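You operate a simulated robot arm through the tools that you are given. There is no shell and no other tool. Be economical: measure what you need, move in short steps, check, and stop when the job is done.

You are at the controls of a simulated two-armed robot. One attempt, no reset.

JOB
Stack the grease cup that says "26" from the top of the pouch bench on top of the grease cup labelled "57". Then take the orange clip box from the top of the film bench and leave it on top of the box there. Then take the full tub and leave it on the shelf under the high bench. Then switch the orange switch on. Then take the silver nut from the top of the tall load and put it on top of the pouch there. The order counts. Set down upright: clip box.

Only the result counts: the job must be done as asked and must still hold three seconds after the hand-in. Knocking over, shifting, dropping, spilling or breaking anything else fails it.

ROBOT AND FRAMES
Two 7-joint arms with fingered hands on one trunk, on a base that drives. Base frame: it is fixed to the floor where the robot stands at the start and does not move with it; the origin is under the middle of the robot, x ahead of it, y to its left, z up; the surface under the hand at the start is at about z = 803. Units: mm, rad, N and s.
The left shoulder is at the start at [60, 166, 851], the right one opposite. With the tool pointing down near the work surface each hand reaches from about 340 to 860 mm from the robot's upright axis, wherever it stands, measured 20 degrees to its own side. Places, roughly: box [4500, 4750, 750]; clip box [4500, 4500, 750]; full tub (12x8x8 cm) [2800, 4700, 700]; grease cup [750, 0, 750]; nut [3250, 2500, 500]; orange switch [7300, 3500, 1200]; pouch [3500, 2500, 750]; shelf under the high bench [200, 4000, 200]. Payload 5 kg a hand.
The tool frame of a hand sits at the grasp point between the pads (the TCP): z along the fingers, y along the line on which they close. The tips reach 32 mm beyond it. Largest opening 160 mm; the body of the gripper starts 89 mm behind the TCP. The gripper is a hand of 3 fingers: y runs from the thumb to the fingers, the wrist lies at [0, 0, -267] in the tool frame.
Orientation is told as [roll, pitch, yaw] about the base's x, y, z axes, in that order, counted from this pose: with the fingers straight down and closing along the base's y, the tool's x points along the base's -x, its y along +y and its z along -z.

CONTROLS
- The arms move only by the tool nudge_tool. It takes "left_series", "right_series" or both (then of equal length, played together; a hand with none holds still); each is text: rows parted by semicolons, each of 6 numbers parted by spaces: the shift along the tool's x, y, z in units of 100 mm (1.0 is 100 mm), then the turn, a rotation vector about the tool's x, y, z in units of 180 degrees (1.0 is 180 degrees). In form: x y z rx ry rz; .... A call has 1 to 12 rows; each row is the pose to reach, as a shift and turn from the pose commanded when the call began, along the tool's axes at that moment. A call with a number of a shift or a turn outside -1 to 1 is refused whole. Rows are played at 5 a second. More than 50 mm and 0.15 rad between two rows, and nothing of the call is played. Where a pose cannot be reached the arm comes as near as it can. A force on the tool above 40 N (or 10 N above the force at the start of the call, whichever is more), or a blocked arm, ends the call early, and 0.2 s more pass. In this call time passes only in rows, and 0.2 s behind the last. It gives the time, the measured TCP pose, the force on the tool (base axes), the opening and the grip force at its end, in the units of the frame above (readings bear some noise), with the torque about the TCP (base axes, N m) and any sound that the robot's microphone picked up, and new pictures: "pictures" is both (left out), scene, wrist or none (wrist: the cameras of the hands that moved).
- Cameras (640 x 400 px; columns grow to the right, rows downward): "scene" is now at [55.7, -10.6, 1508.4]; the picture's right is [-0.14, -0.99, 0.00], its down [-0.57, 0.08, -0.81] and it looks along [0.81, -0.11, -0.58] (base axes); focal length 266 px, centre (320, 200). "left" rides on the left gripper at [-65, -4, -116] in its tool frame; the picture's right is [0.06, -1.00, 0.00], its down [0.87, 0.05, -0.49] and it looks along [0.49, 0.03, 0.87] (tool axes); focal length 261 px, centre (320, 200). "right" rides on the right gripper at [65, -4, -116] in its tool frame; the picture's right is [0.06, 1.00, 0.00], its down [-0.87, 0.05, -0.49] and it looks along [-0.49, 0.03, 0.87] (tool axes); focal length 261 px, centre (320, 200). There is no depth. A picture from a camera that has moved, and an enlarged one, comes with that camera's place and axes in the base frame and with its lens.
- slide_trunk(by): slides the trunk up (or, below 0, down) by that many mm; the arms and the scene camera ride with it, the base frame stays. It gives what a move gives, with no picture.
- roll_base(legs): drives the robot by 1 to 6 legs, each [ahead, turn to the left] in mm and rad, along the robot's own axes; the way and the turn of a leg run together, so that a leg with both is an arc; at most 1500 mm and 3.142 rad a leg. The arms and the cameras ride along, it lands a little off, and it stops where it bumps. It gives what a move gives, and a new picture of the scene camera.
- set_fingers(finger1, finger2, thumb_bend, hand): sets how far each is bent, from 0 (flat) to 1 (curled in); at 0.3 the hand is open as for a grip, at 0.7 the pads meet at the TCP. One left out holds its place. A second passes; each finger stops where it meets its share of the squeeze, and holds until it gets a number again. It is the only way to open and close the hand. It gives what a move gives, with no picture; readings hold the bend of each and the force on the fingers (four entries, about 0 where the hand has none), thumb and palm.
- aim_head(pan, tilt): turns the head with the scene camera to pan (to the left, within 1.501 rad either way) and tilt (down, from -0.506 to 1.204), counted from straight ahead of the robot. It gives what a move gives, and a new picture of the scene camera.
- close_up(camera, box): a new picture of the part [left, top, right, bottom] of that camera's present view, enlarged. No time passes.
- close_job(): hands the job in; it is judged then, once.

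Go step by step. Nothing tells you exact positions but the pictures and the camera data: compare them with the known pose of the tool, close in by small moves and look again before you grip or let go. The budget is 165 turns and 260 pictures, counting those below and the enlarged ones. Unless the task says otherwise, let go and move clear before handing in.

The tools are called after ">>>" by a JSON object that holds its "method" and its "body". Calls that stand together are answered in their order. nudge_tool: Moves the arms, as the interface text tells. Its arguments: {"type":"object","properties":{"left_series":{"type":"string"},"right_series":{"type":"string"},"pictures":{"type":"string","enum":["both","scene","wrist","none"]}},"required":[]} The other tools are called the same way: slide_trunk (by) slides the trunk up or down; set_fingers (finger1, finger2, thumb_bend, hand) moves the fingers one by one; roll_base (legs) drives the base; aim_head (pan, tilt) turns the head that bears the scene camera; close_up (camera, box) takes an enlarged picture of a part of a camera's view; close_job () hands the job in.

At the start:

```text
time_s: 0.0
left_tcp_pos: [624.3, 251.1, 1157.6]
left_ee_rot: [-0.001, 0.0, 0.001]
left_contact_force: [0.9, -0.4, 0.1]
left_moment: [-0.01, 0.02, -0.03]
left_finger_gap: 160.0
left_finger_force: 0.2
left_shape: jaw
left_bend: [0.3, 0.3, 0.3]
left_finger forces: [0.0, 0.1, 0.0, 0.0, 0.1, 0.0]
right_tcp_pos: [589.1, -384.9, 1162.0]
right_ee_rot: [-0.001, -0.001, -0.002]
right_contact_force: [0.6, 0.1, 0.9]
right_moment: [0.0, -0.03, 0.01]
right_finger_gap: 159.8
right_finger_force: 0.0
right_shape: jaw
right_bend: [0.3, 0.3, 0.3]
right_finger forces: [0.1, 0.0, 0.1, 0.0, 0.0, 0.0]
trunk travel left (down, up): [-400.0, 190.0]
robot x, y, heading: [0.6, 2.6, 0.0]
head pan, tilt: [-0.138, 0.62]
```

scene: 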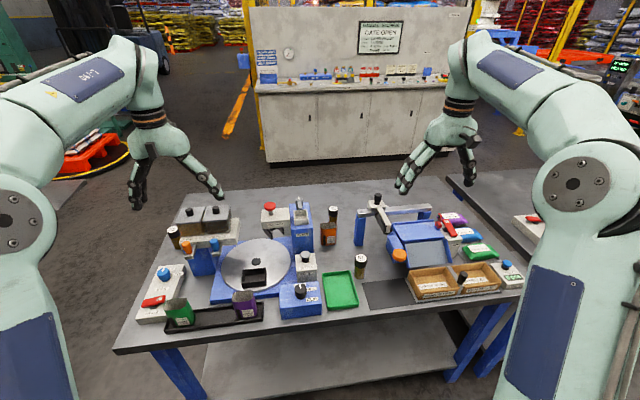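
right: 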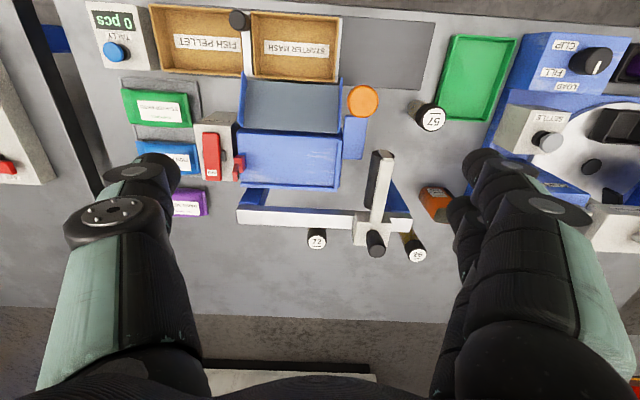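
left: 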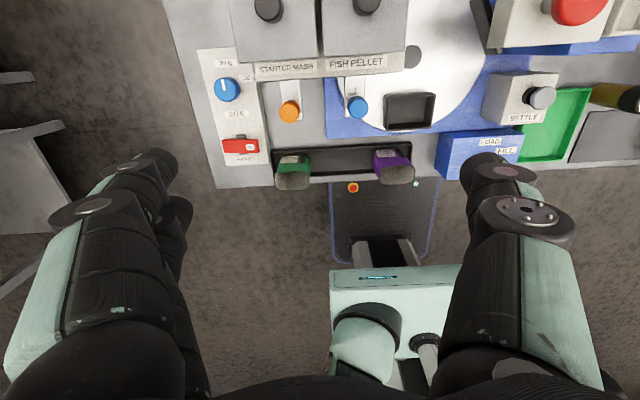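

I see the pouch bench ahead with several small dark grease cups with white labelled lids; "57" seems to be near the middle of the bench. I'll enlarge the views to read all labels.

>>> {"method": "close_up", "body": {"camera": "scene", "box": [290, 180, 450, 280]}}

>>> {"method": "close_up", "body": {"camera": "scene", "box": [140, 180, 300, 280]}}

>>> {"method": "close_up", "body": {"camera": "right", "box": [280, 80, 480, 280]}}

```text
4.00 times, centred on (370, 230) of scene
camera zoom: at [55.7, -10.6, 1508.4], right [-0.14, -0.99, 0.0], down [-0.57, 0.08, -0.81], along [0.81, -0.11, -0.58], focal length 1062 px, centre (120, 80)
```

zoom: 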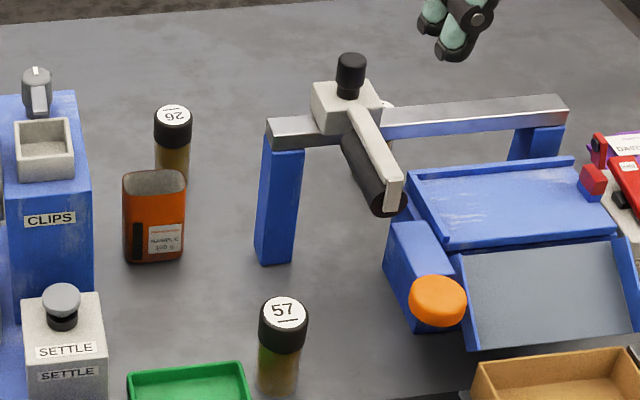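

```text
4.00 times, centred on (220, 230) of scene
camera zoom: at [55.7, -10.6, 1508.4], right [-0.14, -0.99, 0.0], down [-0.57, 0.08, -0.81], along [0.81, -0.11, -0.58], focal length 1062 px, centre (720, 80)
```

zoom: 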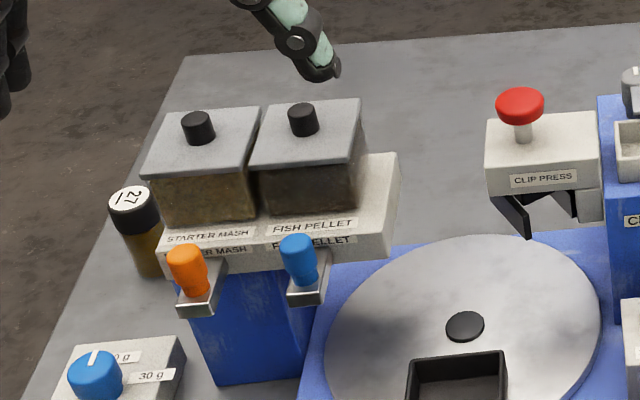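

```text
2.00 times, centred on (380, 180) of right
camera zoom: at [524.8, -389.6, 1277.5], right [-0.06, 1.0, 0.0], down [0.87, 0.05, 0.49], along [0.49, 0.03, -0.87], focal length 521 px, centre (200, 240)
```

zoom: 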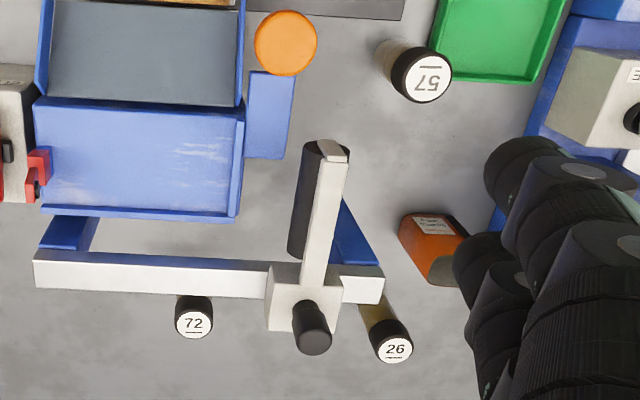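

Cup "26" stands behind the gantry at about (865, -173) and "57" at about (602, -212), both with lids near z 880. 26 is slightly out of reach, so I'll drive 90 mm ahead.

>>> {"method": "roll_base", "body": {"legs": [[90, 0]]}}

```text
time_s: 1.1
left_tcp_pos: [715.6, 252.0, 1155.9]
left_ee_rot: [0.002, 0.002, 0.001]
left_contact_force: [0.2, -0.1, 0.2]
left_moment: [0.0, 0.06, 0.0]
left_finger_gap: 160.0
left_finger_force: 0.0
left_shape: jaw
left_bend: [0.3, 0.3, 0.3]
left_finger forces: [0.1, 0.0, 0.1, 0.0, 0.1, 0.0]
right_tcp_pos: [682.6, -384.9, 1160.4]
right_ee_rot: [0.001, 0.003, -0.001]
right_contact_force: [0.2, 0.2, 0.6]
right_moment: [0.01, 0.04, -0.01]
right_finger_gap: 159.8
right_finger_force: 0.1
right_shape: jaw
right_bend: [0.3, 0.3, 0.3]
right_finger forces: [0.0, 0.0, 0.1, 0.0, 0.1, 0.0]
trunk travel left (down, up): [-400.0, 190.0]
robot x, y, heading: [89.7, 3.8, 0.007]
head pan, tilt: [-0.138, 0.62]
camera scene: at [148.2, -10.6, 1508.3], right [-0.14, -0.99, 0.0], down [-0.58, 0.08, -0.81], along [0.81, -0.11, -0.58], focal length 266 px, centre (320, 200)
```

scene: 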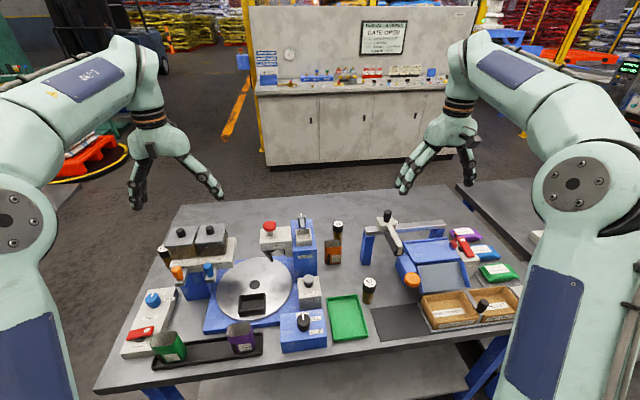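

The robot moved freely. Now I bring the right hand over cup 26.

>>> {"method": "nudge_tool", "body": {"right_series": "-0.23 0.25 0 0 0 0; -0.46 0.5 0 0 0 0; -0.69 0.75 0 0 0 0; -0.92 1.0 0 0 0 0", "pictures": "none"}}

>>> {"method": "nudge_tool", "body": {"right_series": "-0.23 0.28 0.2 0 0 0; -0.46 0.56 0.4 0 0 0; -0.69 0.84 0.6 0 0 0; -0.9 1.0 0.8 0 0 0", "pictures": "both"}}

```text
time_s: 2.1
left_tcp_pos: [714.4, 251.5, 1156.6]
left_ee_rot: [0.001, 0.002, 0.002]
left_contact_force: [0.5, 0.0, 0.3]
left_moment: [-0.02, 0.01, 0.03]
left_finger_gap: 159.8
left_finger_force: 0.1
left_shape: jaw
left_bend: [0.3, 0.3, 0.3]
left_finger forces: [0.0, 0.0, 0.1, 0.0, 0.0, 0.1]
right_tcp_pos: [775.1, -281.9, 1161.4]
right_ee_rot: [-0.001, 0.0, 0.002]
right_contact_force: [-0.2, 0.2, 0.5]
right_moment: [0.01, -0.03, 0.03]
right_finger_gap: 159.8
right_finger_force: 0.1
right_shape: jaw
right_bend: [0.3, 0.3, 0.3]
right_finger forces: [0.0, 0.0, 0.0, 0.1, 0.0, 0.0]
trunk travel left (down, up): [-400.0, 190.0]
robot x, y, heading: [92.2, 0.6, 0.003]
head pan, tilt: [-0.138, 0.62]
```

```text
time_s: 3.1
left_tcp_pos: [711.5, 252.7, 1158.4]
left_ee_rot: [0.001, -0.001, 0.003]
left_contact_force: [0.1, 0.3, 0.5]
left_moment: [-0.04, -0.07, -0.02]
left_finger_gap: 159.9
left_finger_force: 0.1
left_shape: jaw
left_bend: [0.3, 0.3, 0.3]
left_finger forces: [0.0, 0.0, 0.0, 0.1, 0.1, 0.0]
right_tcp_pos: [825.2, -211.4, 1092.1]
right_ee_rot: [0.0, -0.004, 0.003]
right_contact_force: [0.4, 0.4, 0.2]
right_moment: [-0.03, -0.08, -0.03]
right_finger_gap: 160.0
right_finger_force: 0.0
right_shape: jaw
right_bend: [0.3, 0.3, 0.3]
right_finger forces: [0.1, 0.0, 0.0, 0.1, 0.0, 0.1]
right hand out of reach, approached as far as the arm can: row 1, 2, 3, 4
trunk travel left (down, up): [-400.0, 190.0]
robot x, y, heading: [93.1, 1.5, -0.002]
head pan, tilt: [-0.138, 0.62]
camera scene: at [144.4, -9.1, 1508.6], right [-0.14, -0.99, 0.0], down [-0.57, 0.08, -0.82], along [0.81, -0.11, -0.58], focal length 266 px, centre (320, 200)
camera right: at [760.7, -216.0, 1206.9], right [-0.06, 1.0, 0.0], down [0.87, 0.06, 0.49], along [0.49, 0.03, -0.87], focal length 261 px, centre (320, 200)
```

scene: 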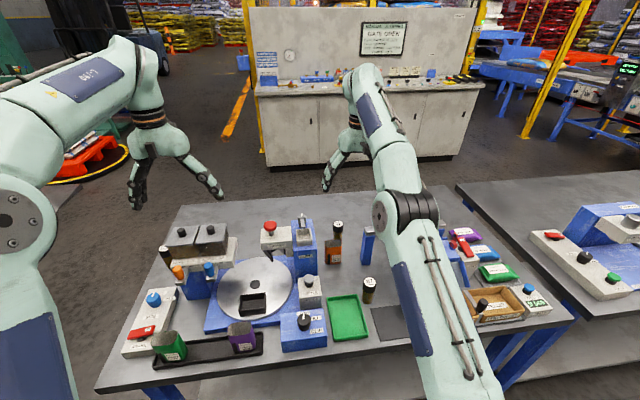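
right: 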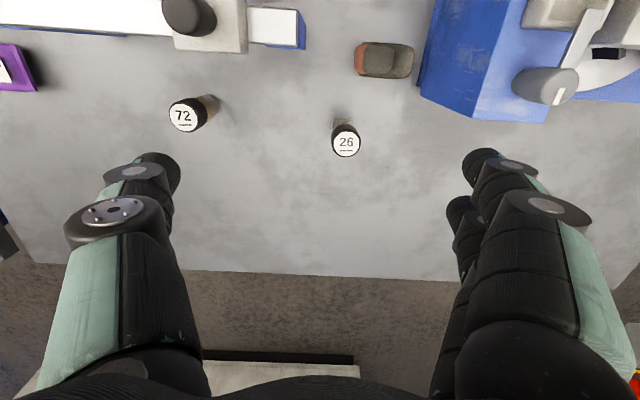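

Close to over cup 26 but reach was limited at this height; going lower will help. Cup 26 lid is at about (860, -176, 880).

>>> {"method": "nudge_tool", "body": {"right_series": "0 0 0.3 0 0 0; 0 0.1 0.6 0 0 0; 0 0.2 0.9 0 0 0", "pictures": "wrist"}}

```text
time_s: 3.9
left_tcp_pos: [713.0, 251.5, 1156.4]
left_ee_rot: [0.0, 0.003, 0.002]
left_contact_force: [1.1, -0.7, 0.3]
left_moment: [-0.01, 0.05, -0.01]
left_finger_gap: 160.0
left_finger_force: 0.0
left_shape: jaw
left_bend: [0.3, 0.3, 0.3]
left_finger forces: [0.0, 0.0, 0.0, 0.0, 0.0, 0.0]
right_tcp_pos: [827.3, -192.6, 1000.7]
right_ee_rot: [0.002, -0.001, -0.001]
right_contact_force: [0.2, 0.1, 0.0]
right_moment: [0.01, 0.02, 0.02]
right_finger_gap: 160.0
right_finger_force: 0.0
right_shape: jaw
right_bend: [0.3, 0.3, 0.3]
right_finger forces: [0.0, 0.0, 0.0, 0.0, 0.0, 0.0]
trunk travel left (down, up): [-400.0, 190.0]
robot x, y, heading: [92.3, -2.7, 0.004]
head pan, tilt: [-0.138, 0.62]
camera right: at [763.2, -196.2, 1116.8], right [-0.06, 1.0, 0.0], down [0.87, 0.05, 0.49], along [0.49, 0.03, -0.87], focal length 261 px, centre (320, 200)
```

right: 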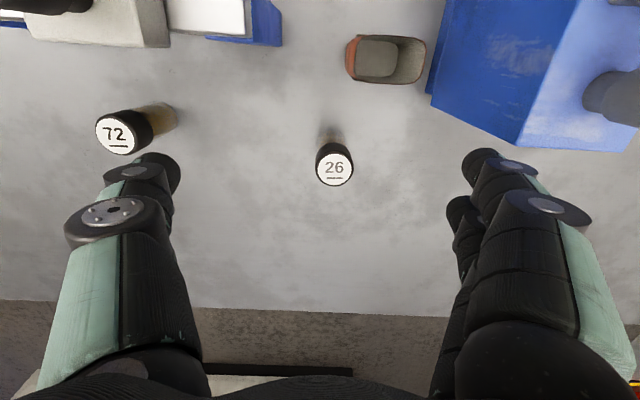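

Cup 26 is at (860, -176). Aligning over it and lowering part-way.

>>> {"method": "nudge_tool", "body": {"right_series": "-0.16 0.08 0.25 0 0 0; -0.32 0.165 0.5 0 0 0; -0.33 0.165 0.65 0 0 0", "pictures": "wrist"}}

```text
time_s: 4.7
left_tcp_pos: [714.7, 251.5, 1156.2]
left_ee_rot: [0.0, -0.001, -0.001]
left_contact_force: [0.3, -0.6, -0.2]
left_moment: [-0.01, -0.02, 0.0]
left_finger_gap: 160.2
left_finger_force: 0.0
left_shape: jaw
left_bend: [0.3, 0.3, 0.3]
left_finger forces: [0.0, 0.0, 0.0, 0.0, 0.0, 0.0]
right_tcp_pos: [859.8, -178.2, 937.5]
right_ee_rot: [-0.001, 0.0, 0.0]
right_contact_force: [0.0, -0.6, 0.2]
right_moment: [0.02, -0.03, 0.01]
right_finger_gap: 159.9
right_finger_force: 0.0
right_shape: jaw
right_bend: [0.3, 0.3, 0.3]
right_finger forces: [0.0, 0.0, 0.0, 0.0, 0.0, 0.0]
trunk travel left (down, up): [-400.0, 190.0]
robot x, y, heading: [90.5, -0.1, -0.0]
head pan, tilt: [-0.138, 0.62]
camera right: at [795.3, -182.5, 1052.4], right [-0.06, 1.0, 0.0], down [0.87, 0.05, 0.49], along [0.49, 0.03, -0.87], focal length 261 px, centre (320, 200)
```

right: 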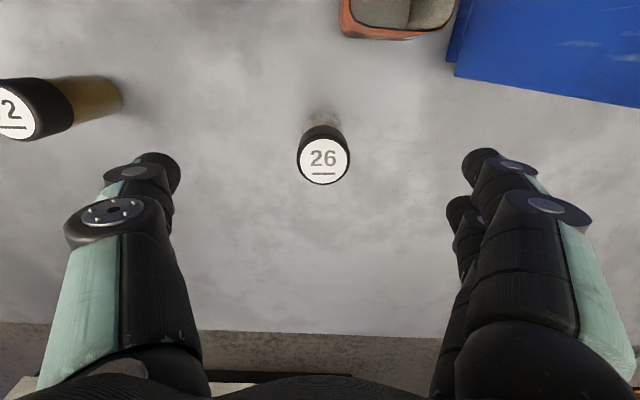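

The hand is centred over 26. Lowering 75 mm to grip height at z ≈ 862.

>>> {"method": "nudge_tool", "body": {"right_series": "0 0.015 0.25 0 0 0; 0 0.015 0.5 0 0 0; 0 0.015 0.75 0 0 0", "pictures": "wrist"}}

>>> {"method": "set_fingers", "body": {"hand": "right", "finger1": 0.5, "finger2": 0.5, "thumb_bend": 0.5}}

>>> {"method": "close_up", "body": {"camera": "right", "box": [160, 50, 480, 250]}}

```text
time_s: 5.5
left_tcp_pos: [713.0, 252.7, 1156.7]
left_ee_rot: [-0.001, 0.002, 0.0]
left_contact_force: [0.2, -0.7, 0.5]
left_moment: [0.0, 0.01, 0.0]
left_finger_gap: 159.9
left_finger_force: 0.1
left_shape: jaw
left_bend: [0.3, 0.3, 0.3]
left_finger forces: [0.0, 0.1, 0.0, 0.0, 0.1, 0.0]
right_tcp_pos: [859.0, -174.2, 863.7]
right_ee_rot: [0.001, 0.002, 0.0]
right_contact_force: [0.6, 0.4, 0.0]
right_moment: [0.02, 0.02, 0.03]
right_finger_gap: 160.1
right_finger_force: 0.1
right_shape: jaw
right_bend: [0.3, 0.3, 0.3]
right_finger forces: [0.1, 0.1, 0.0, 0.1, 0.0, 0.1]
trunk travel left (down, up): [-400.0, 190.0]
robot x, y, heading: [91.4, 1.5, -0.001]
head pan, tilt: [-0.138, 0.62]
camera right: at [794.1, -178.6, 979.3], right [-0.06, 1.0, 0.0], down [0.87, 0.05, 0.49], along [0.49, 0.03, -0.87], focal length 261 px, centre (320, 200)
```

right: 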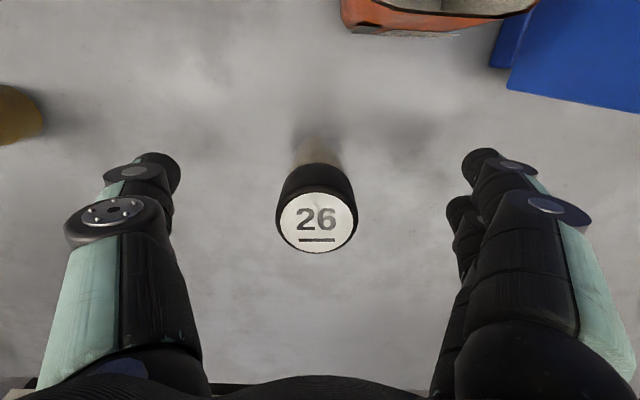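

```text
time_s: 6.5
left_tcp_pos: [713.1, 251.2, 1156.0]
left_ee_rot: [-0.002, -0.001, 0.002]
left_contact_force: [0.6, 0.5, -0.8]
left_moment: [0.01, 0.01, 0.03]
left_finger_gap: 159.7
left_finger_force: 0.1
left_shape: jaw
left_bend: [0.3, 0.3, 0.3]
left_finger forces: [0.1, 0.0, 0.0, 0.0, 0.0, 0.0]
right_tcp_pos: [858.3, -173.7, 865.0]
right_ee_rot: [0.0, 0.0, -0.001]
right_contact_force: [-0.1, 1.0, -0.2]
right_moment: [0.02, 0.0, 0.0]
right_finger_gap: 87.9
right_finger_force: 0.0
right_shape: fingers
right_bend: [0.5, 0.5, 0.5]
right_finger forces: [0.1, 0.1, 0.0, 0.0, 0.1, 0.1]
trunk travel left (down, up): [-400.0, 190.0]
robot x, y, heading: [92.0, -4.0, 0.004]
head pan, tilt: [-0.138, 0.62]
```

```text
2.00 times, centred on (320, 150) of right
camera zoom: at [793.9, -178.5, 979.9], right [-0.06, 1.0, 0.0], down [0.87, 0.05, 0.49], along [0.49, 0.03, -0.87], focal length 521 px, centre (320, 300)
```

zoom: 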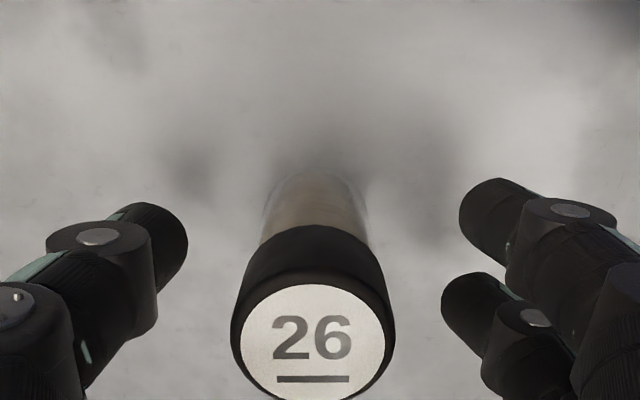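

Fingers are nearly centred; a 3 mm correction, then close.

>>> {"method": "nudge_tool", "body": {"right_series": "-0.02 -0.03 0.02 0 0 0", "pictures": "none"}}

>>> {"method": "set_fingers", "body": {"hand": "right", "finger1": 0.66, "finger2": 0.66, "thumb_bend": 0.66}}

>>> {"method": "close_up", "body": {"camera": "right", "box": [160, 50, 480, 250]}}

```text
time_s: 6.9
left_tcp_pos: [713.4, 251.5, 1156.1]
left_ee_rot: [0.0, -0.001, 0.001]
left_contact_force: [0.8, -0.3, -0.1]
left_moment: [-0.01, 0.0, 0.0]
left_finger_gap: 160.2
left_finger_force: 0.1
left_shape: jaw
left_bend: [0.3, 0.3, 0.3]
left_finger forces: [0.0, 0.1, 0.0, 0.0, 0.0, 0.0]
right_tcp_pos: [860.7, -179.3, 864.0]
right_ee_rot: [0.0, 0.0, 0.002]
right_contact_force: [0.9, -0.7, -0.3]
right_moment: [-0.01, 0.03, 0.03]
right_finger_gap: 87.9
right_finger_force: 0.1
right_shape: fingers
right_bend: [0.5, 0.5, 0.5]
right_finger forces: [0.0, 0.1, 0.1, 0.1, 0.1, 0.0]
trunk travel left (down, up): [-400.0, 190.0]
robot x, y, heading: [90.7, -1.2, 0.001]
head pan, tilt: [-0.138, 0.62]
```

```text
time_s: 7.9
left_tcp_pos: [713.9, 252.1, 1157.6]
left_ee_rot: [0.0, 0.0, 0.001]
left_contact_force: [-0.5, 0.0, 0.5]
left_moment: [-0.01, -0.05, -0.02]
left_finger_gap: 159.9
left_finger_force: 0.2
left_shape: jaw
left_bend: [0.3, 0.3, 0.3]
left_finger forces: [0.0, 0.0, 0.1, 0.1, 0.0, 0.0]
right_tcp_pos: [860.5, -179.4, 862.9]
right_ee_rot: [-0.002, 0.002, 0.0]
right_contact_force: [-1.6, 0.3, 1.1]
right_moment: [-0.02, 0.01, -0.01]
right_finger_gap: 38.1
right_finger_force: 6.0
right_shape: fingers
right_bend: [0.63, 0.63, 0.64]
right_finger forces: [3.7, 2.5, 0.0, 0.0, 6.1, 0.0]
trunk travel left (down, up): [-400.0, 190.0]
robot x, y, heading: [91.3, -1.5, 0.006]
head pan, tilt: [-0.138, 0.62]
```

```text
2.00 times, centred on (320, 150) of right
camera zoom: at [796.1, -182.7, 978.3], right [-0.06, 1.0, 0.0], down [0.87, 0.05, 0.49], along [0.49, 0.03, -0.87], focal length 521 px, centre (320, 300)
```

zoom: 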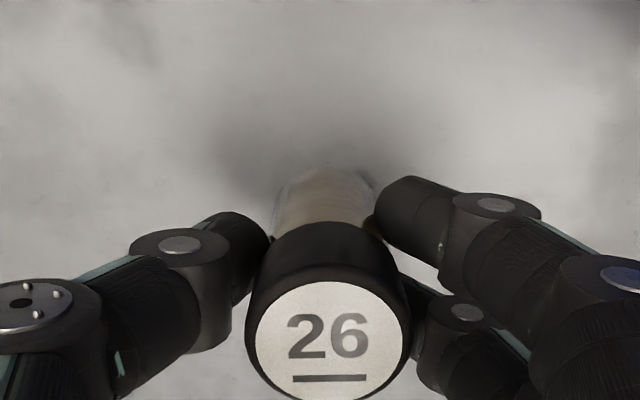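

All three fingers are in contact. I'll squeeze a bit more and lift.

>>> {"method": "set_fingers", "body": {"hand": "right", "finger1": 0.72, "finger2": 0.72, "thumb_bend": 0.72}}

>>> {"method": "nudge_tool", "body": {"right_series": "0 0 -0.1 0 0 0; 0 0 -0.4 0 0 0; 0 0 -0.7 0 0 0; 0 0 -1 0 0 0", "pictures": "wrist"}}

```text
time_s: 8.9
left_tcp_pos: [713.6, 251.4, 1155.6]
left_ee_rot: [0.0, 0.0, 0.001]
left_contact_force: [-0.1, -0.2, 0.5]
left_moment: [0.02, -0.01, 0.02]
left_finger_gap: 160.0
left_finger_force: 0.0
left_shape: jaw
left_bend: [0.3, 0.3, 0.3]
left_finger forces: [0.1, 0.0, 0.0, 0.0, 0.1, 0.0]
right_tcp_pos: [860.9, -178.7, 863.7]
right_ee_rot: [0.001, 0.0, 0.001]
right_contact_force: [-0.1, 0.2, 0.1]
right_moment: [-0.04, 0.03, -0.01]
right_finger_gap: 36.7
right_finger_force: 16.0
right_shape: fingers
right_bend: [0.63, 0.65, 0.66]
right_finger forces: [8.7, 7.8, 0.1, 0.1, 16.6, 0.0]
trunk travel left (down, up): [-400.0, 190.0]
robot x, y, heading: [90.6, -0.3, 0.003]
head pan, tilt: [-0.138, 0.62]
```

```text
time_s: 9.9
left_tcp_pos: [713.5, 250.9, 1155.7]
left_ee_rot: [-0.001, 0.001, 0.003]
left_contact_force: [1.1, -0.5, 0.0]
left_moment: [-0.01, 0.01, 0.02]
left_finger_gap: 160.0
left_finger_force: 0.0
left_shape: jaw
left_bend: [0.3, 0.3, 0.3]
left_finger forces: [0.0, 0.0, 0.0, 0.1, 0.0, 0.0]
right_tcp_pos: [860.1, -178.8, 961.8]
right_ee_rot: [0.0, 0.003, 0.002]
right_contact_force: [-0.2, 0.0, -2.1]
right_moment: [-0.01, -0.01, 0.03]
right_finger_gap: 36.8
right_finger_force: 16.7
right_shape: fingers
right_bend: [0.64, 0.65, 0.66]
right_finger forces: [8.7, 7.9, 0.0, 0.0, 16.4, 0.0]
trunk travel left (down, up): [-400.0, 190.0]
robot x, y, heading: [88.6, 1.1, 0.005]
head pan, tilt: [-0.138, 0.62]
camera right: at [795.9, -183.2, 1077.0], right [-0.06, 1.0, 0.0], down [0.87, 0.06, 0.49], along [0.49, 0.03, -0.87], focal length 261 px, centre (320, 200)
```

right: 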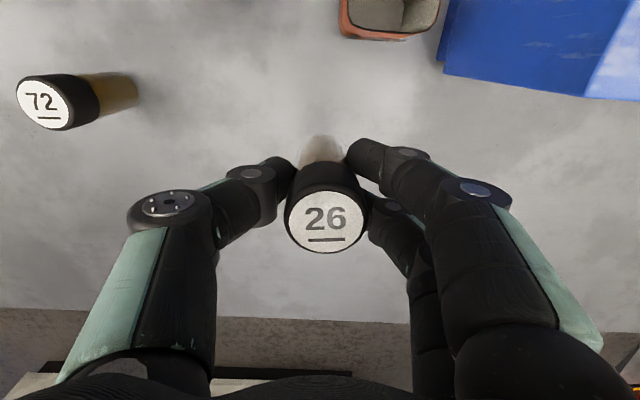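

Cup 26 is held (bottom about 60 mm below the TCP). Carry it up and back over the gantry toward cup 57.

>>> {"method": "nudge_tool", "body": {"right_series": "0.1 0 -0.35 0 0 0; 0.25 0 -0.7 0 0 0; 0.4 0 -1.0 0 0 0", "pictures": "none"}}

>>> {"method": "nudge_tool", "body": {"right_series": "0.3 -0.04 -0.1 0 0 0; 0.6 -0.08 -0.2 0 0 0; 1.0 -0.12 -0.2 0 0 0", "pictures": "none"}}

>>> {"method": "nudge_tool", "body": {"right_series": "0.4 -0.05 0 0 0 0; 0.8 -0.12 0 0 0 0; 1.0 -0.2 0 0 0 0", "pictures": "both"}}

```text
time_s: 10.7
left_tcp_pos: [714.3, 250.9, 1157.2]
left_ee_rot: [0.003, 0.0, 0.001]
left_contact_force: [0.7, 0.8, -0.6]
left_moment: [0.0, 0.0, 0.01]
left_finger_gap: 160.0
left_finger_force: 0.1
left_shape: jaw
left_bend: [0.3, 0.3, 0.3]
left_finger forces: [0.1, 0.0, 0.0, 0.1, 0.0, 0.0]
right_tcp_pos: [819.4, -177.8, 1062.9]
right_ee_rot: [-0.001, -0.002, 0.0]
right_contact_force: [-0.4, -0.3, -0.8]
right_moment: [0.01, -0.01, -0.02]
right_finger_gap: 36.4
right_finger_force: 16.1
right_shape: fingers
right_bend: [0.64, 0.65, 0.66]
right_finger forces: [8.7, 7.9, 0.1, 0.0, 16.4, 0.0]
trunk travel left (down, up): [-400.0, 190.0]
robot x, y, heading: [91.3, 4.0, -0.001]
head pan, tilt: [-0.138, 0.62]
```

```text
time_s: 11.5
left_tcp_pos: [711.9, 250.1, 1159.2]
left_ee_rot: [-0.001, 0.0, -0.001]
left_contact_force: [-0.6, 0.3, 0.9]
left_moment: [-0.02, -0.04, 0.0]
left_finger_gap: 160.2
left_finger_force: 0.0
left_shape: jaw
left_bend: [0.3, 0.3, 0.3]
left_finger forces: [0.1, 0.1, 0.1, 0.0, 0.0, 0.0]
right_tcp_pos: [719.7, -192.7, 1081.4]
right_ee_rot: [0.001, -0.001, 0.0]
right_contact_force: [0.6, -0.7, -1.4]
right_moment: [0.02, -0.01, -0.01]
right_finger_gap: 36.3
right_finger_force: 16.4
right_shape: fingers
right_bend: [0.64, 0.65, 0.66]
right_finger forces: [8.7, 8.1, 0.1, 0.1, 16.3, 0.1]
trunk travel left (down, up): [-400.0, 190.0]
robot x, y, heading: [90.5, 3.8, 0.008]
head pan, tilt: [-0.138, 0.62]
```

```text
time_s: 12.3
left_tcp_pos: [713.0, 251.4, 1156.2]
left_ee_rot: [0.001, -0.001, -0.002]
left_contact_force: [0.5, 0.1, -0.2]
left_moment: [0.0, 0.02, 0.02]
left_finger_gap: 160.0
left_finger_force: 0.1
left_shape: jaw
left_bend: [0.3, 0.3, 0.3]
left_finger forces: [0.1, 0.0, 0.1, 0.0, 0.0, 0.1]
right_tcp_pos: [621.7, -215.4, 1083.1]
right_ee_rot: [0.0, 0.001, 0.0]
right_contact_force: [-0.1, -0.8, -0.9]
right_moment: [0.0, 0.0, 0.03]
right_finger_gap: 36.3
right_finger_force: 16.7
right_shape: fingers
right_bend: [0.64, 0.65, 0.66]
right_finger forces: [8.8, 8.1, 0.0, 0.1, 16.1, 0.1]
trunk travel left (down, up): [-400.0, 190.0]
robot x, y, heading: [88.3, -1.6, 0.004]
head pan, tilt: [-0.138, 0.62]
camera scene: at [146.1, -10.7, 1508.4], right [-0.14, -0.99, 0.0], down [-0.57, 0.08, -0.81], along [0.81, -0.11, -0.58], focal length 266 px, centre (320, 200)
camera right: at [556.9, -218.6, 1198.2], right [-0.06, 1.0, 0.0], down [0.87, 0.05, 0.49], along [0.49, 0.03, -0.87], focal length 261 px, centre (320, 200)
```

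scene: 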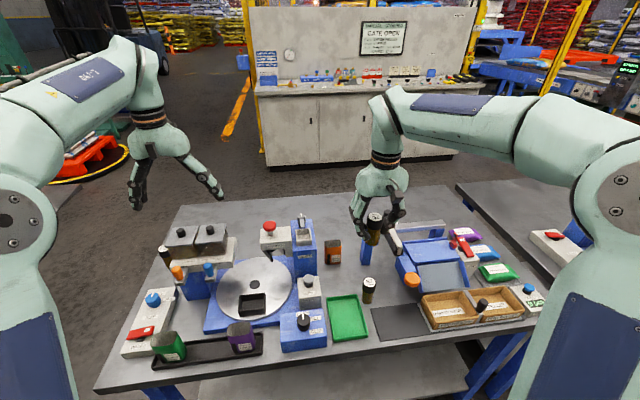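
right: 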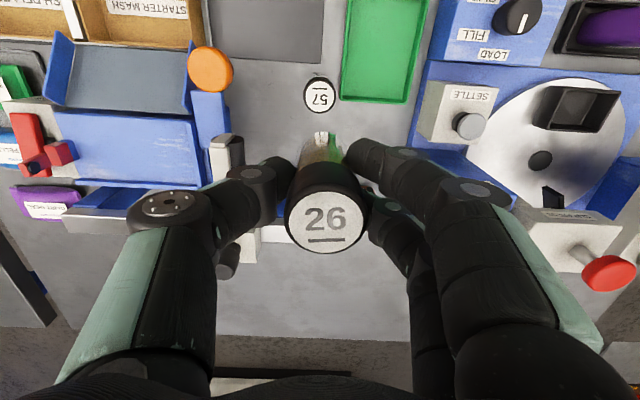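

57's lid is at about (601, -217); the held cup needs ~23 mm back and ~4 mm right. I move over it and lower to just above, then look.

>>> {"method": "nudge_tool", "body": {"right_series": "0.12 -0.02 0.3 0 0 0; 0.23 -0.04 0.6 0 0 0; 0.23 -0.04 0.95 0 0 0", "pictures": "both"}}

>>> {"method": "close_up", "body": {"camera": "scene", "box": [320, 200, 440, 320]}}

```text
time_s: 13.1
left_tcp_pos: [714.4, 251.2, 1156.8]
left_ee_rot: [0.0, 0.002, 0.0]
left_contact_force: [0.5, 0.1, -0.2]
left_moment: [-0.01, 0.0, 0.03]
left_finger_gap: 159.8
left_finger_force: 0.2
left_shape: jaw
left_bend: [0.3, 0.3, 0.3]
left_finger forces: [0.0, 0.0, 0.0, 0.1, 0.0, 0.1]
right_tcp_pos: [599.2, -215.8, 984.7]
right_ee_rot: [0.0, 0.0, 0.002]
right_contact_force: [-0.5, 0.5, -0.4]
right_moment: [0.0, -0.01, 0.02]
right_finger_gap: 36.6
right_finger_force: 16.7
right_shape: fingers
right_bend: [0.64, 0.65, 0.66]
right_finger forces: [8.7, 8.2, 0.0, 0.0, 16.2, 0.1]
trunk travel left (down, up): [-400.0, 190.0]
robot x, y, heading: [86.6, -1.0, 0.005]
head pan, tilt: [-0.138, 0.62]
camera scene: at [146.9, -10.5, 1508.4], right [-0.14, -0.99, 0.0], down [-0.58, 0.08, -0.81], along [0.81, -0.11, -0.58], focal length 266 px, centre (320, 200)
camera right: at [533.9, -220.1, 1100.7], right [-0.06, 1.0, 0.0], down [0.87, 0.06, 0.49], along [0.49, 0.03, -0.87], focal length 261 px, centre (320, 200)
```

scene: 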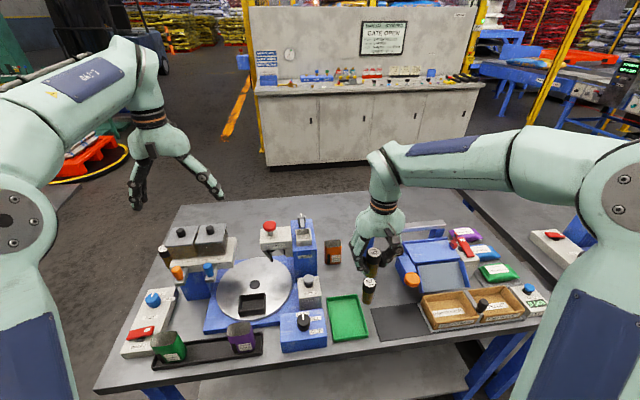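
right: 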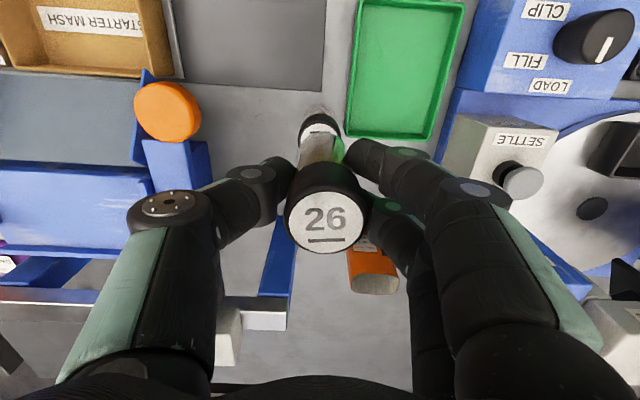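

```text
3.33 times, centred on (380, 260) of scene
camera zoom: at [146.9, -10.5, 1508.4], right [-0.14, -0.99, 0.0], down [-0.58, 0.08, -0.81], along [0.81, -0.11, -0.58], focal length 885 px, centre (120, 0)
```

zoom: 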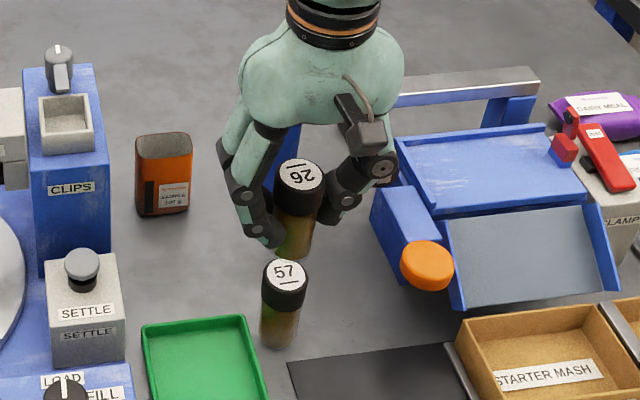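

The cup is nearly above 57. I'll zoom to judge the residual offset.

>>> {"method": "close_up", "body": {"camera": "right", "box": [260, 90, 380, 165]}}

```text
5.33 times, centred on (320, 128) of right
camera zoom: at [533.9, -220.1, 1100.7], right [-0.06, 1.0, 0.0], down [0.87, 0.06, 0.49], along [0.49, 0.03, -0.87], focal length 1390 px, centre (320, 587)
```

zoom: 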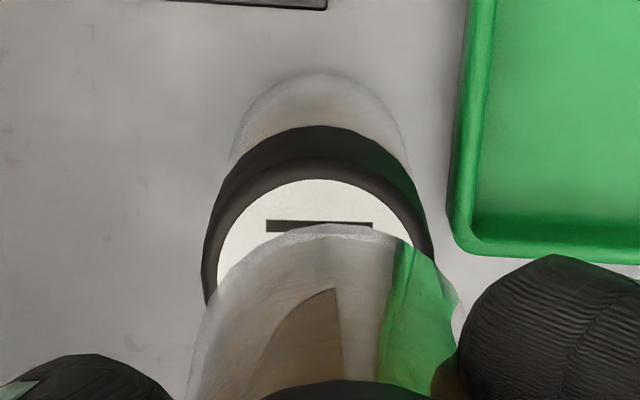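

Residual offset is only about 2 mm forward, 1.5 mm right. Correct and descend to just above contact.

>>> {"method": "nudge_tool", "body": {"right_series": "-0.02 -0.015 0.1 0 0 0; -0.02 -0.015 0.25 0 0 0; -0.02 -0.015 0.36 0 0 0", "pictures": "none"}}

>>> {"method": "close_up", "body": {"camera": "scene", "box": [340, 230, 400, 310]}}

>>> {"method": "close_up", "body": {"camera": "right", "box": [260, 90, 380, 165]}}

```text
time_s: 13.9
left_tcp_pos: [713.2, 252.7, 1156.8]
left_ee_rot: [0.001, -0.001, 0.002]
left_contact_force: [-0.5, 0.3, -0.2]
left_moment: [0.02, -0.01, 0.02]
left_finger_gap: 159.7
left_finger_force: 0.1
left_shape: jaw
left_bend: [0.3, 0.3, 0.3]
left_finger forces: [0.1, 0.0, 0.1, 0.0, 0.0, 0.0]
right_tcp_pos: [600.2, -215.8, 950.9]
right_ee_rot: [-0.001, 0.0, 0.0]
right_contact_force: [-0.3, 0.5, -1.7]
right_moment: [-0.02, -0.02, 0.0]
right_finger_gap: 36.6
right_finger_force: 16.8
right_shape: fingers
right_bend: [0.64, 0.65, 0.66]
right_finger forces: [8.7, 8.3, 0.0, 0.1, 16.1, 0.0]
trunk travel left (down, up): [-400.0, 190.0]
robot x, y, heading: [90.3, -3.9, 0.001]
head pan, tilt: [-0.138, 0.62]
```

```text
5.00 times, centred on (370, 270) of scene
camera zoom: at [146.4, -10.5, 1508.4], right [-0.14, -0.99, 0.0], down [-0.57, 0.08, -0.81], along [0.81, -0.11, -0.58], focal length 1328 px, centre (70, -150)
```

zoom: 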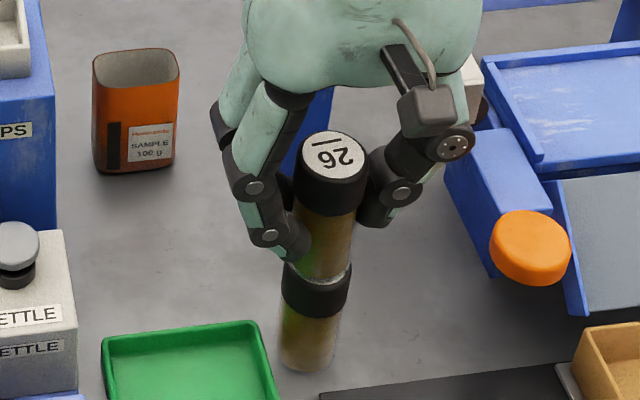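

```text
5.33 times, centred on (320, 128) of right
camera zoom: at [535.5, -220.6, 1066.3], right [-0.06, 1.0, 0.0], down [0.87, 0.05, 0.49], along [0.49, 0.03, -0.87], focal length 1390 px, centre (320, 587)
```

zoom: 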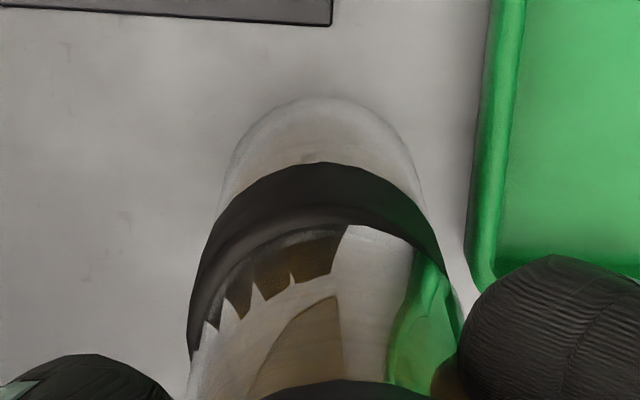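

Bottom of 26 is just over 57's lid, aligned within ~2 mm. Lower gently in small steps to feel contact.

>>> {"method": "nudge_tool", "body": {"right_series": "0 0 0.03 0 0 0; 0 0 0.05 0 0 0", "pictures": "none"}}

>>> {"method": "nudge_tool", "body": {"right_series": "0 0 0.02 0 0 0; 0 0 0.03 0 0 0", "pictures": "none"}}

```text
time_s: 14.5
left_tcp_pos: [713.4, 250.6, 1156.0]
left_ee_rot: [0.001, 0.002, 0.002]
left_contact_force: [-0.2, 0.3, -0.1]
left_moment: [-0.01, 0.06, -0.01]
left_finger_gap: 160.0
left_finger_force: 0.0
left_shape: jaw
left_bend: [0.3, 0.3, 0.3]
left_finger forces: [0.0, 0.0, 0.0, 0.0, 0.0, 0.1]
right_tcp_pos: [599.6, -215.5, 947.1]
right_ee_rot: [0.001, 0.0, 0.001]
right_contact_force: [0.3, -0.1, -1.3]
right_moment: [0.02, -0.04, -0.01]
right_finger_gap: 36.4
right_finger_force: 16.2
right_shape: fingers
right_bend: [0.64, 0.65, 0.66]
right_finger forces: [8.8, 8.3, 0.1, 0.1, 16.1, 0.1]
trunk travel left (down, up): [-400.0, 190.0]
robot x, y, heading: [90.6, 1.8, 0.001]
head pan, tilt: [-0.138, 0.62]
```

```text
time_s: 15.1
left_tcp_pos: [713.6, 252.0, 1158.4]
left_ee_rot: [-0.001, 0.002, 0.0]
left_contact_force: [0.5, -0.7, -0.5]
left_moment: [-0.01, -0.02, 0.02]
left_finger_gap: 159.9
left_finger_force: 0.1
left_shape: jaw
left_bend: [0.3, 0.3, 0.3]
left_finger forces: [0.0, 0.1, 0.0, 0.1, 0.0, 0.0]
right_tcp_pos: [600.5, -218.0, 943.7]
right_ee_rot: [-0.001, -0.004, 0.001]
right_contact_force: [0.3, 0.0, 15.4]
right_moment: [-0.01, -0.01, 0.0]
right_finger_gap: 36.2
right_finger_force: 19.6
right_shape: fingers
right_bend: [0.65, 0.66, 0.67]
right_finger forces: [10.3, 9.7, 0.0, 0.1, 19.5, 0.1]
trunk travel left (down, up): [-400.0, 190.0]
robot x, y, heading: [86.7, -2.1, 0.0]
head pan, tilt: [-0.138, 0.62]
```

Contact felt (15 N up). Relax 1.5 mm and inspect before letting go.

>>> {"method": "nudge_tool", "body": {"right_series": "0 0 -0.012 0 0 0", "pictures": "none"}}

>>> {"method": "close_up", "body": {"camera": "scene", "box": [340, 230, 400, 310]}}

>>> {"method": "close_up", "body": {"camera": "right", "box": [260, 90, 380, 165]}}

```text
time_s: 15.5
left_tcp_pos: [713.6, 252.6, 1157.2]
left_ee_rot: [0.0, 0.001, 0.001]
left_contact_force: [0.3, 0.2, -0.3]
left_moment: [0.02, 0.01, -0.02]
left_finger_gap: 159.7
left_finger_force: 0.0
left_shape: jaw
left_bend: [0.3, 0.3, 0.3]
left_finger forces: [0.1, 0.1, 0.1, 0.0, 0.0, 0.1]
right_tcp_pos: [599.5, -216.9, 944.0]
right_ee_rot: [0.0, -0.002, 0.001]
right_contact_force: [0.8, -1.5, 17.2]
right_moment: [-0.05, -0.03, -0.03]
right_finger_gap: 36.3
right_finger_force: 19.7
right_shape: fingers
right_bend: [0.65, 0.66, 0.67]
right_finger forces: [9.8, 9.7, 0.0, 0.0, 20.0, 0.0]
trunk travel left (down, up): [-400.0, 190.0]
robot x, y, heading: [92.6, 0.5, 0.002]
head pan, tilt: [-0.138, 0.62]
```

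```text
5.00 times, centred on (370, 270) of scene
camera zoom: at [145.4, -10.2, 1508.6], right [-0.14, -0.99, 0.0], down [-0.57, 0.08, -0.81], along [0.81, -0.11, -0.58], focal length 1328 px, centre (70, -150)
```

zoom: 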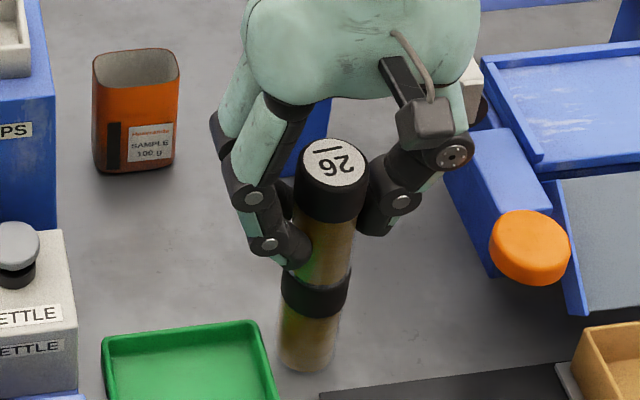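

```text
5.33 times, centred on (320, 128) of right
camera zoom: at [534.1, -220.4, 1059.8], right [-0.06, 1.0, 0.0], down [0.87, 0.05, 0.49], along [0.49, 0.03, -0.87], focal length 1390 px, centre (320, 587)
```

zoom: 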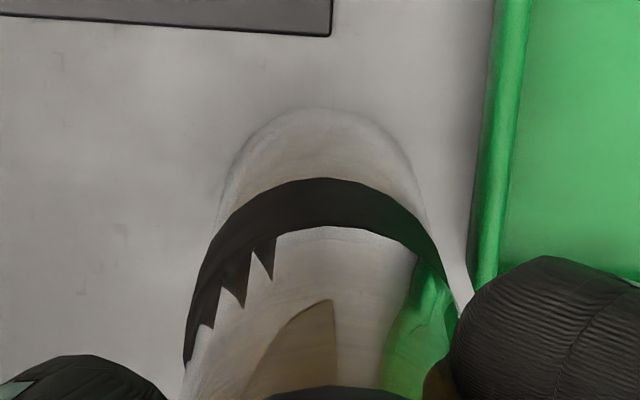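

Well aligned. Relax a bit more, then open the fingers gradually.

>>> {"method": "nudge_tool", "body": {"right_series": "0 0 -0.012 0 0 0", "pictures": "none"}}

>>> {"method": "set_fingers", "body": {"hand": "right", "finger1": 0.6, "finger2": 0.6, "thumb_bend": 0.6}}

>>> {"method": "close_up", "body": {"camera": "scene", "box": [340, 230, 400, 310]}}

```text
time_s: 15.9
left_tcp_pos: [713.1, 251.8, 1156.9]
left_ee_rot: [0.0, 0.0, 0.001]
left_contact_force: [0.4, 0.4, 0.1]
left_moment: [0.01, 0.03, 0.02]
left_finger_gap: 159.8
left_finger_force: 0.0
left_shape: jaw
left_bend: [0.3, 0.3, 0.3]
left_finger forces: [0.0, 0.0, 0.1, 0.0, 0.0, 0.0]
right_tcp_pos: [598.7, -216.2, 945.5]
right_ee_rot: [0.001, 0.0, 0.001]
right_contact_force: [1.2, -2.2, 13.0]
right_moment: [-0.06, -0.04, -0.02]
right_finger_gap: 36.1
right_finger_force: 19.4
right_shape: fingers
right_bend: [0.65, 0.66, 0.67]
right_finger forces: [9.6, 9.7, 0.0, 0.0, 19.8, 0.0]
trunk travel left (down, up): [-400.0, 190.0]
robot x, y, heading: [92.5, -1.9, 0.001]
head pan, tilt: [-0.138, 0.62]
```

```text
time_s: 16.9
left_tcp_pos: [713.0, 252.2, 1156.0]
left_ee_rot: [-0.002, 0.0, 0.0]
left_contact_force: [-0.3, 0.1, -0.5]
left_moment: [0.02, 0.01, -0.02]
left_finger_gap: 160.0
left_finger_force: 0.1
left_shape: jaw
left_bend: [0.3, 0.3, 0.3]
left_finger forces: [0.0, 0.0, 0.0, 0.0, 0.1, 0.1]
right_tcp_pos: [599.4, -214.8, 945.3]
right_ee_rot: [0.001, 0.0, -0.002]
right_contact_force: [0.2, -0.2, -0.3]
right_moment: [0.0, 0.01, 0.0]
right_finger_gap: 46.8
right_finger_force: 0.0
right_shape: fingers
right_bend: [0.6, 0.6, 0.6]
right_finger forces: [0.0, 0.0, 0.1, 0.0, 0.0, 0.0]
trunk travel left (down, up): [-400.0, 190.0]
robot x, y, heading: [92.5, -0.0, 0.003]
head pan, tilt: [-0.138, 0.62]
```

```text
5.00 times, centred on (370, 270) of scene
camera zoom: at [146.3, -10.5, 1508.4], right [-0.14, -0.99, 0.0], down [-0.57, 0.08, -0.81], along [0.81, -0.11, -0.58], focal length 1328 px, centre (70, -150)
```

zoom: 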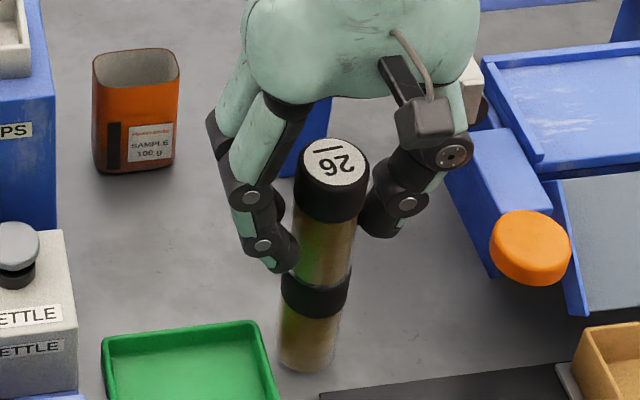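

Stack stands on its own. Open wider and raise straight up.

>>> {"method": "set_fingers", "body": {"hand": "right", "finger1": 0.4, "finger2": 0.4, "thumb_bend": 0.4}}

>>> {"method": "nudge_tool", "body": {"right_series": "0 0 -0.2 0 0 0; 0 0 -0.4 0 0 0; 0 0 -0.7 0 0 0; 0 0 -1 0 0 0", "pictures": "none"}}

>>> {"method": "nudge_tool", "body": {"right_series": "0 -0.1 -0.4 0 0 0; 0 -0.4 -0.8 0 0 0; 0 -0.8 -1 0 0 0", "pictures": "scene"}}

```text
time_s: 17.9
left_tcp_pos: [712.6, 250.4, 1157.3]
left_ee_rot: [0.001, 0.001, 0.0]
left_contact_force: [0.1, -1.0, 0.4]
left_moment: [-0.04, 0.02, 0.0]
left_finger_gap: 159.9
left_finger_force: 0.0
left_shape: jaw
left_bend: [0.3, 0.3, 0.3]
left_finger forces: [0.0, 0.0, 0.1, 0.0, 0.1, 0.0]
right_tcp_pos: [599.2, -216.5, 944.2]
right_ee_rot: [-0.001, 0.001, 0.0]
right_contact_force: [-0.1, 1.3, 0.0]
right_moment: [-0.01, 0.04, 0.04]
right_finger_gap: 127.7
right_finger_force: 0.0
right_shape: fingers
right_bend: [0.4, 0.4, 0.4]
right_finger forces: [0.0, 0.1, 0.1, 0.1, 0.0, 0.0]
trunk travel left (down, up): [-400.0, 190.0]
robot x, y, heading: [88.2, 0.4, 0.007]
head pan, tilt: [-0.138, 0.62]
```

```text
time_s: 18.9
left_tcp_pos: [713.1, 252.2, 1156.9]
left_ee_rot: [-0.002, -0.001, 0.004]
left_contact_force: [-0.8, 0.2, -0.3]
left_moment: [-0.03, -0.02, 0.0]
left_finger_gap: 160.1
left_finger_force: 0.0
left_shape: jaw
left_bend: [0.3, 0.3, 0.3]
left_finger forces: [0.0, 0.1, 0.0, 0.0, 0.0, 0.1]
right_tcp_pos: [600.5, -215.8, 1047.1]
right_ee_rot: [-0.001, 0.0, 0.001]
right_contact_force: [-0.3, 0.5, -0.4]
right_moment: [0.0, -0.02, -0.01]
right_finger_gap: 127.8
right_finger_force: 0.0
right_shape: fingers
right_bend: [0.4, 0.4, 0.4]
right_finger forces: [0.1, 0.0, 0.1, 0.0, 0.1, 0.0]
trunk travel left (down, up): [-400.0, 190.0]
robot x, y, heading: [91.2, 0.0, 0.001]
head pan, tilt: [-0.138, 0.62]
```

```text
time_s: 19.7
left_tcp_pos: [713.1, 251.4, 1156.8]
left_ee_rot: [0.0, -0.001, 0.0]
left_contact_force: [-0.4, 0.3, 0.1]
left_moment: [0.04, 0.0, 0.01]
left_finger_gap: 160.1
left_finger_force: 0.0
left_shape: jaw
left_bend: [0.3, 0.3, 0.3]
left_finger forces: [0.0, 0.0, 0.0, 0.0, 0.0, 0.0]
right_tcp_pos: [601.2, -297.8, 1143.5]
right_ee_rot: [0.002, 0.0, 0.002]
right_contact_force: [-0.1, -1.1, 0.3]
right_moment: [-0.02, -0.05, -0.01]
right_finger_gap: 127.7
right_finger_force: 0.1
right_shape: fingers
right_bend: [0.4, 0.4, 0.4]
right_finger forces: [0.0, 0.0, 0.0, 0.0, 0.0, 0.1]
trunk travel left (down, up): [-400.0, 190.0]
robot x, y, heading: [90.5, 1.2, 0.001]
head pan, tilt: [-0.138, 0.62]
camera scene: at [146.2, -11.2, 1508.4], right [-0.14, -0.99, 0.0], down [-0.57, 0.08, -0.81], along [0.81, -0.11, -0.58], focal length 266 px, centre (320, 200)
```

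scene: 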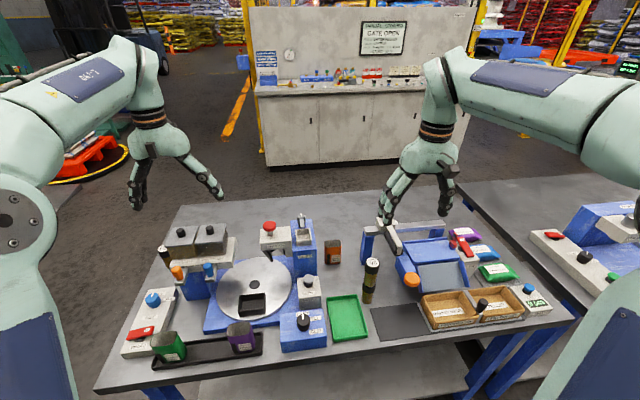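

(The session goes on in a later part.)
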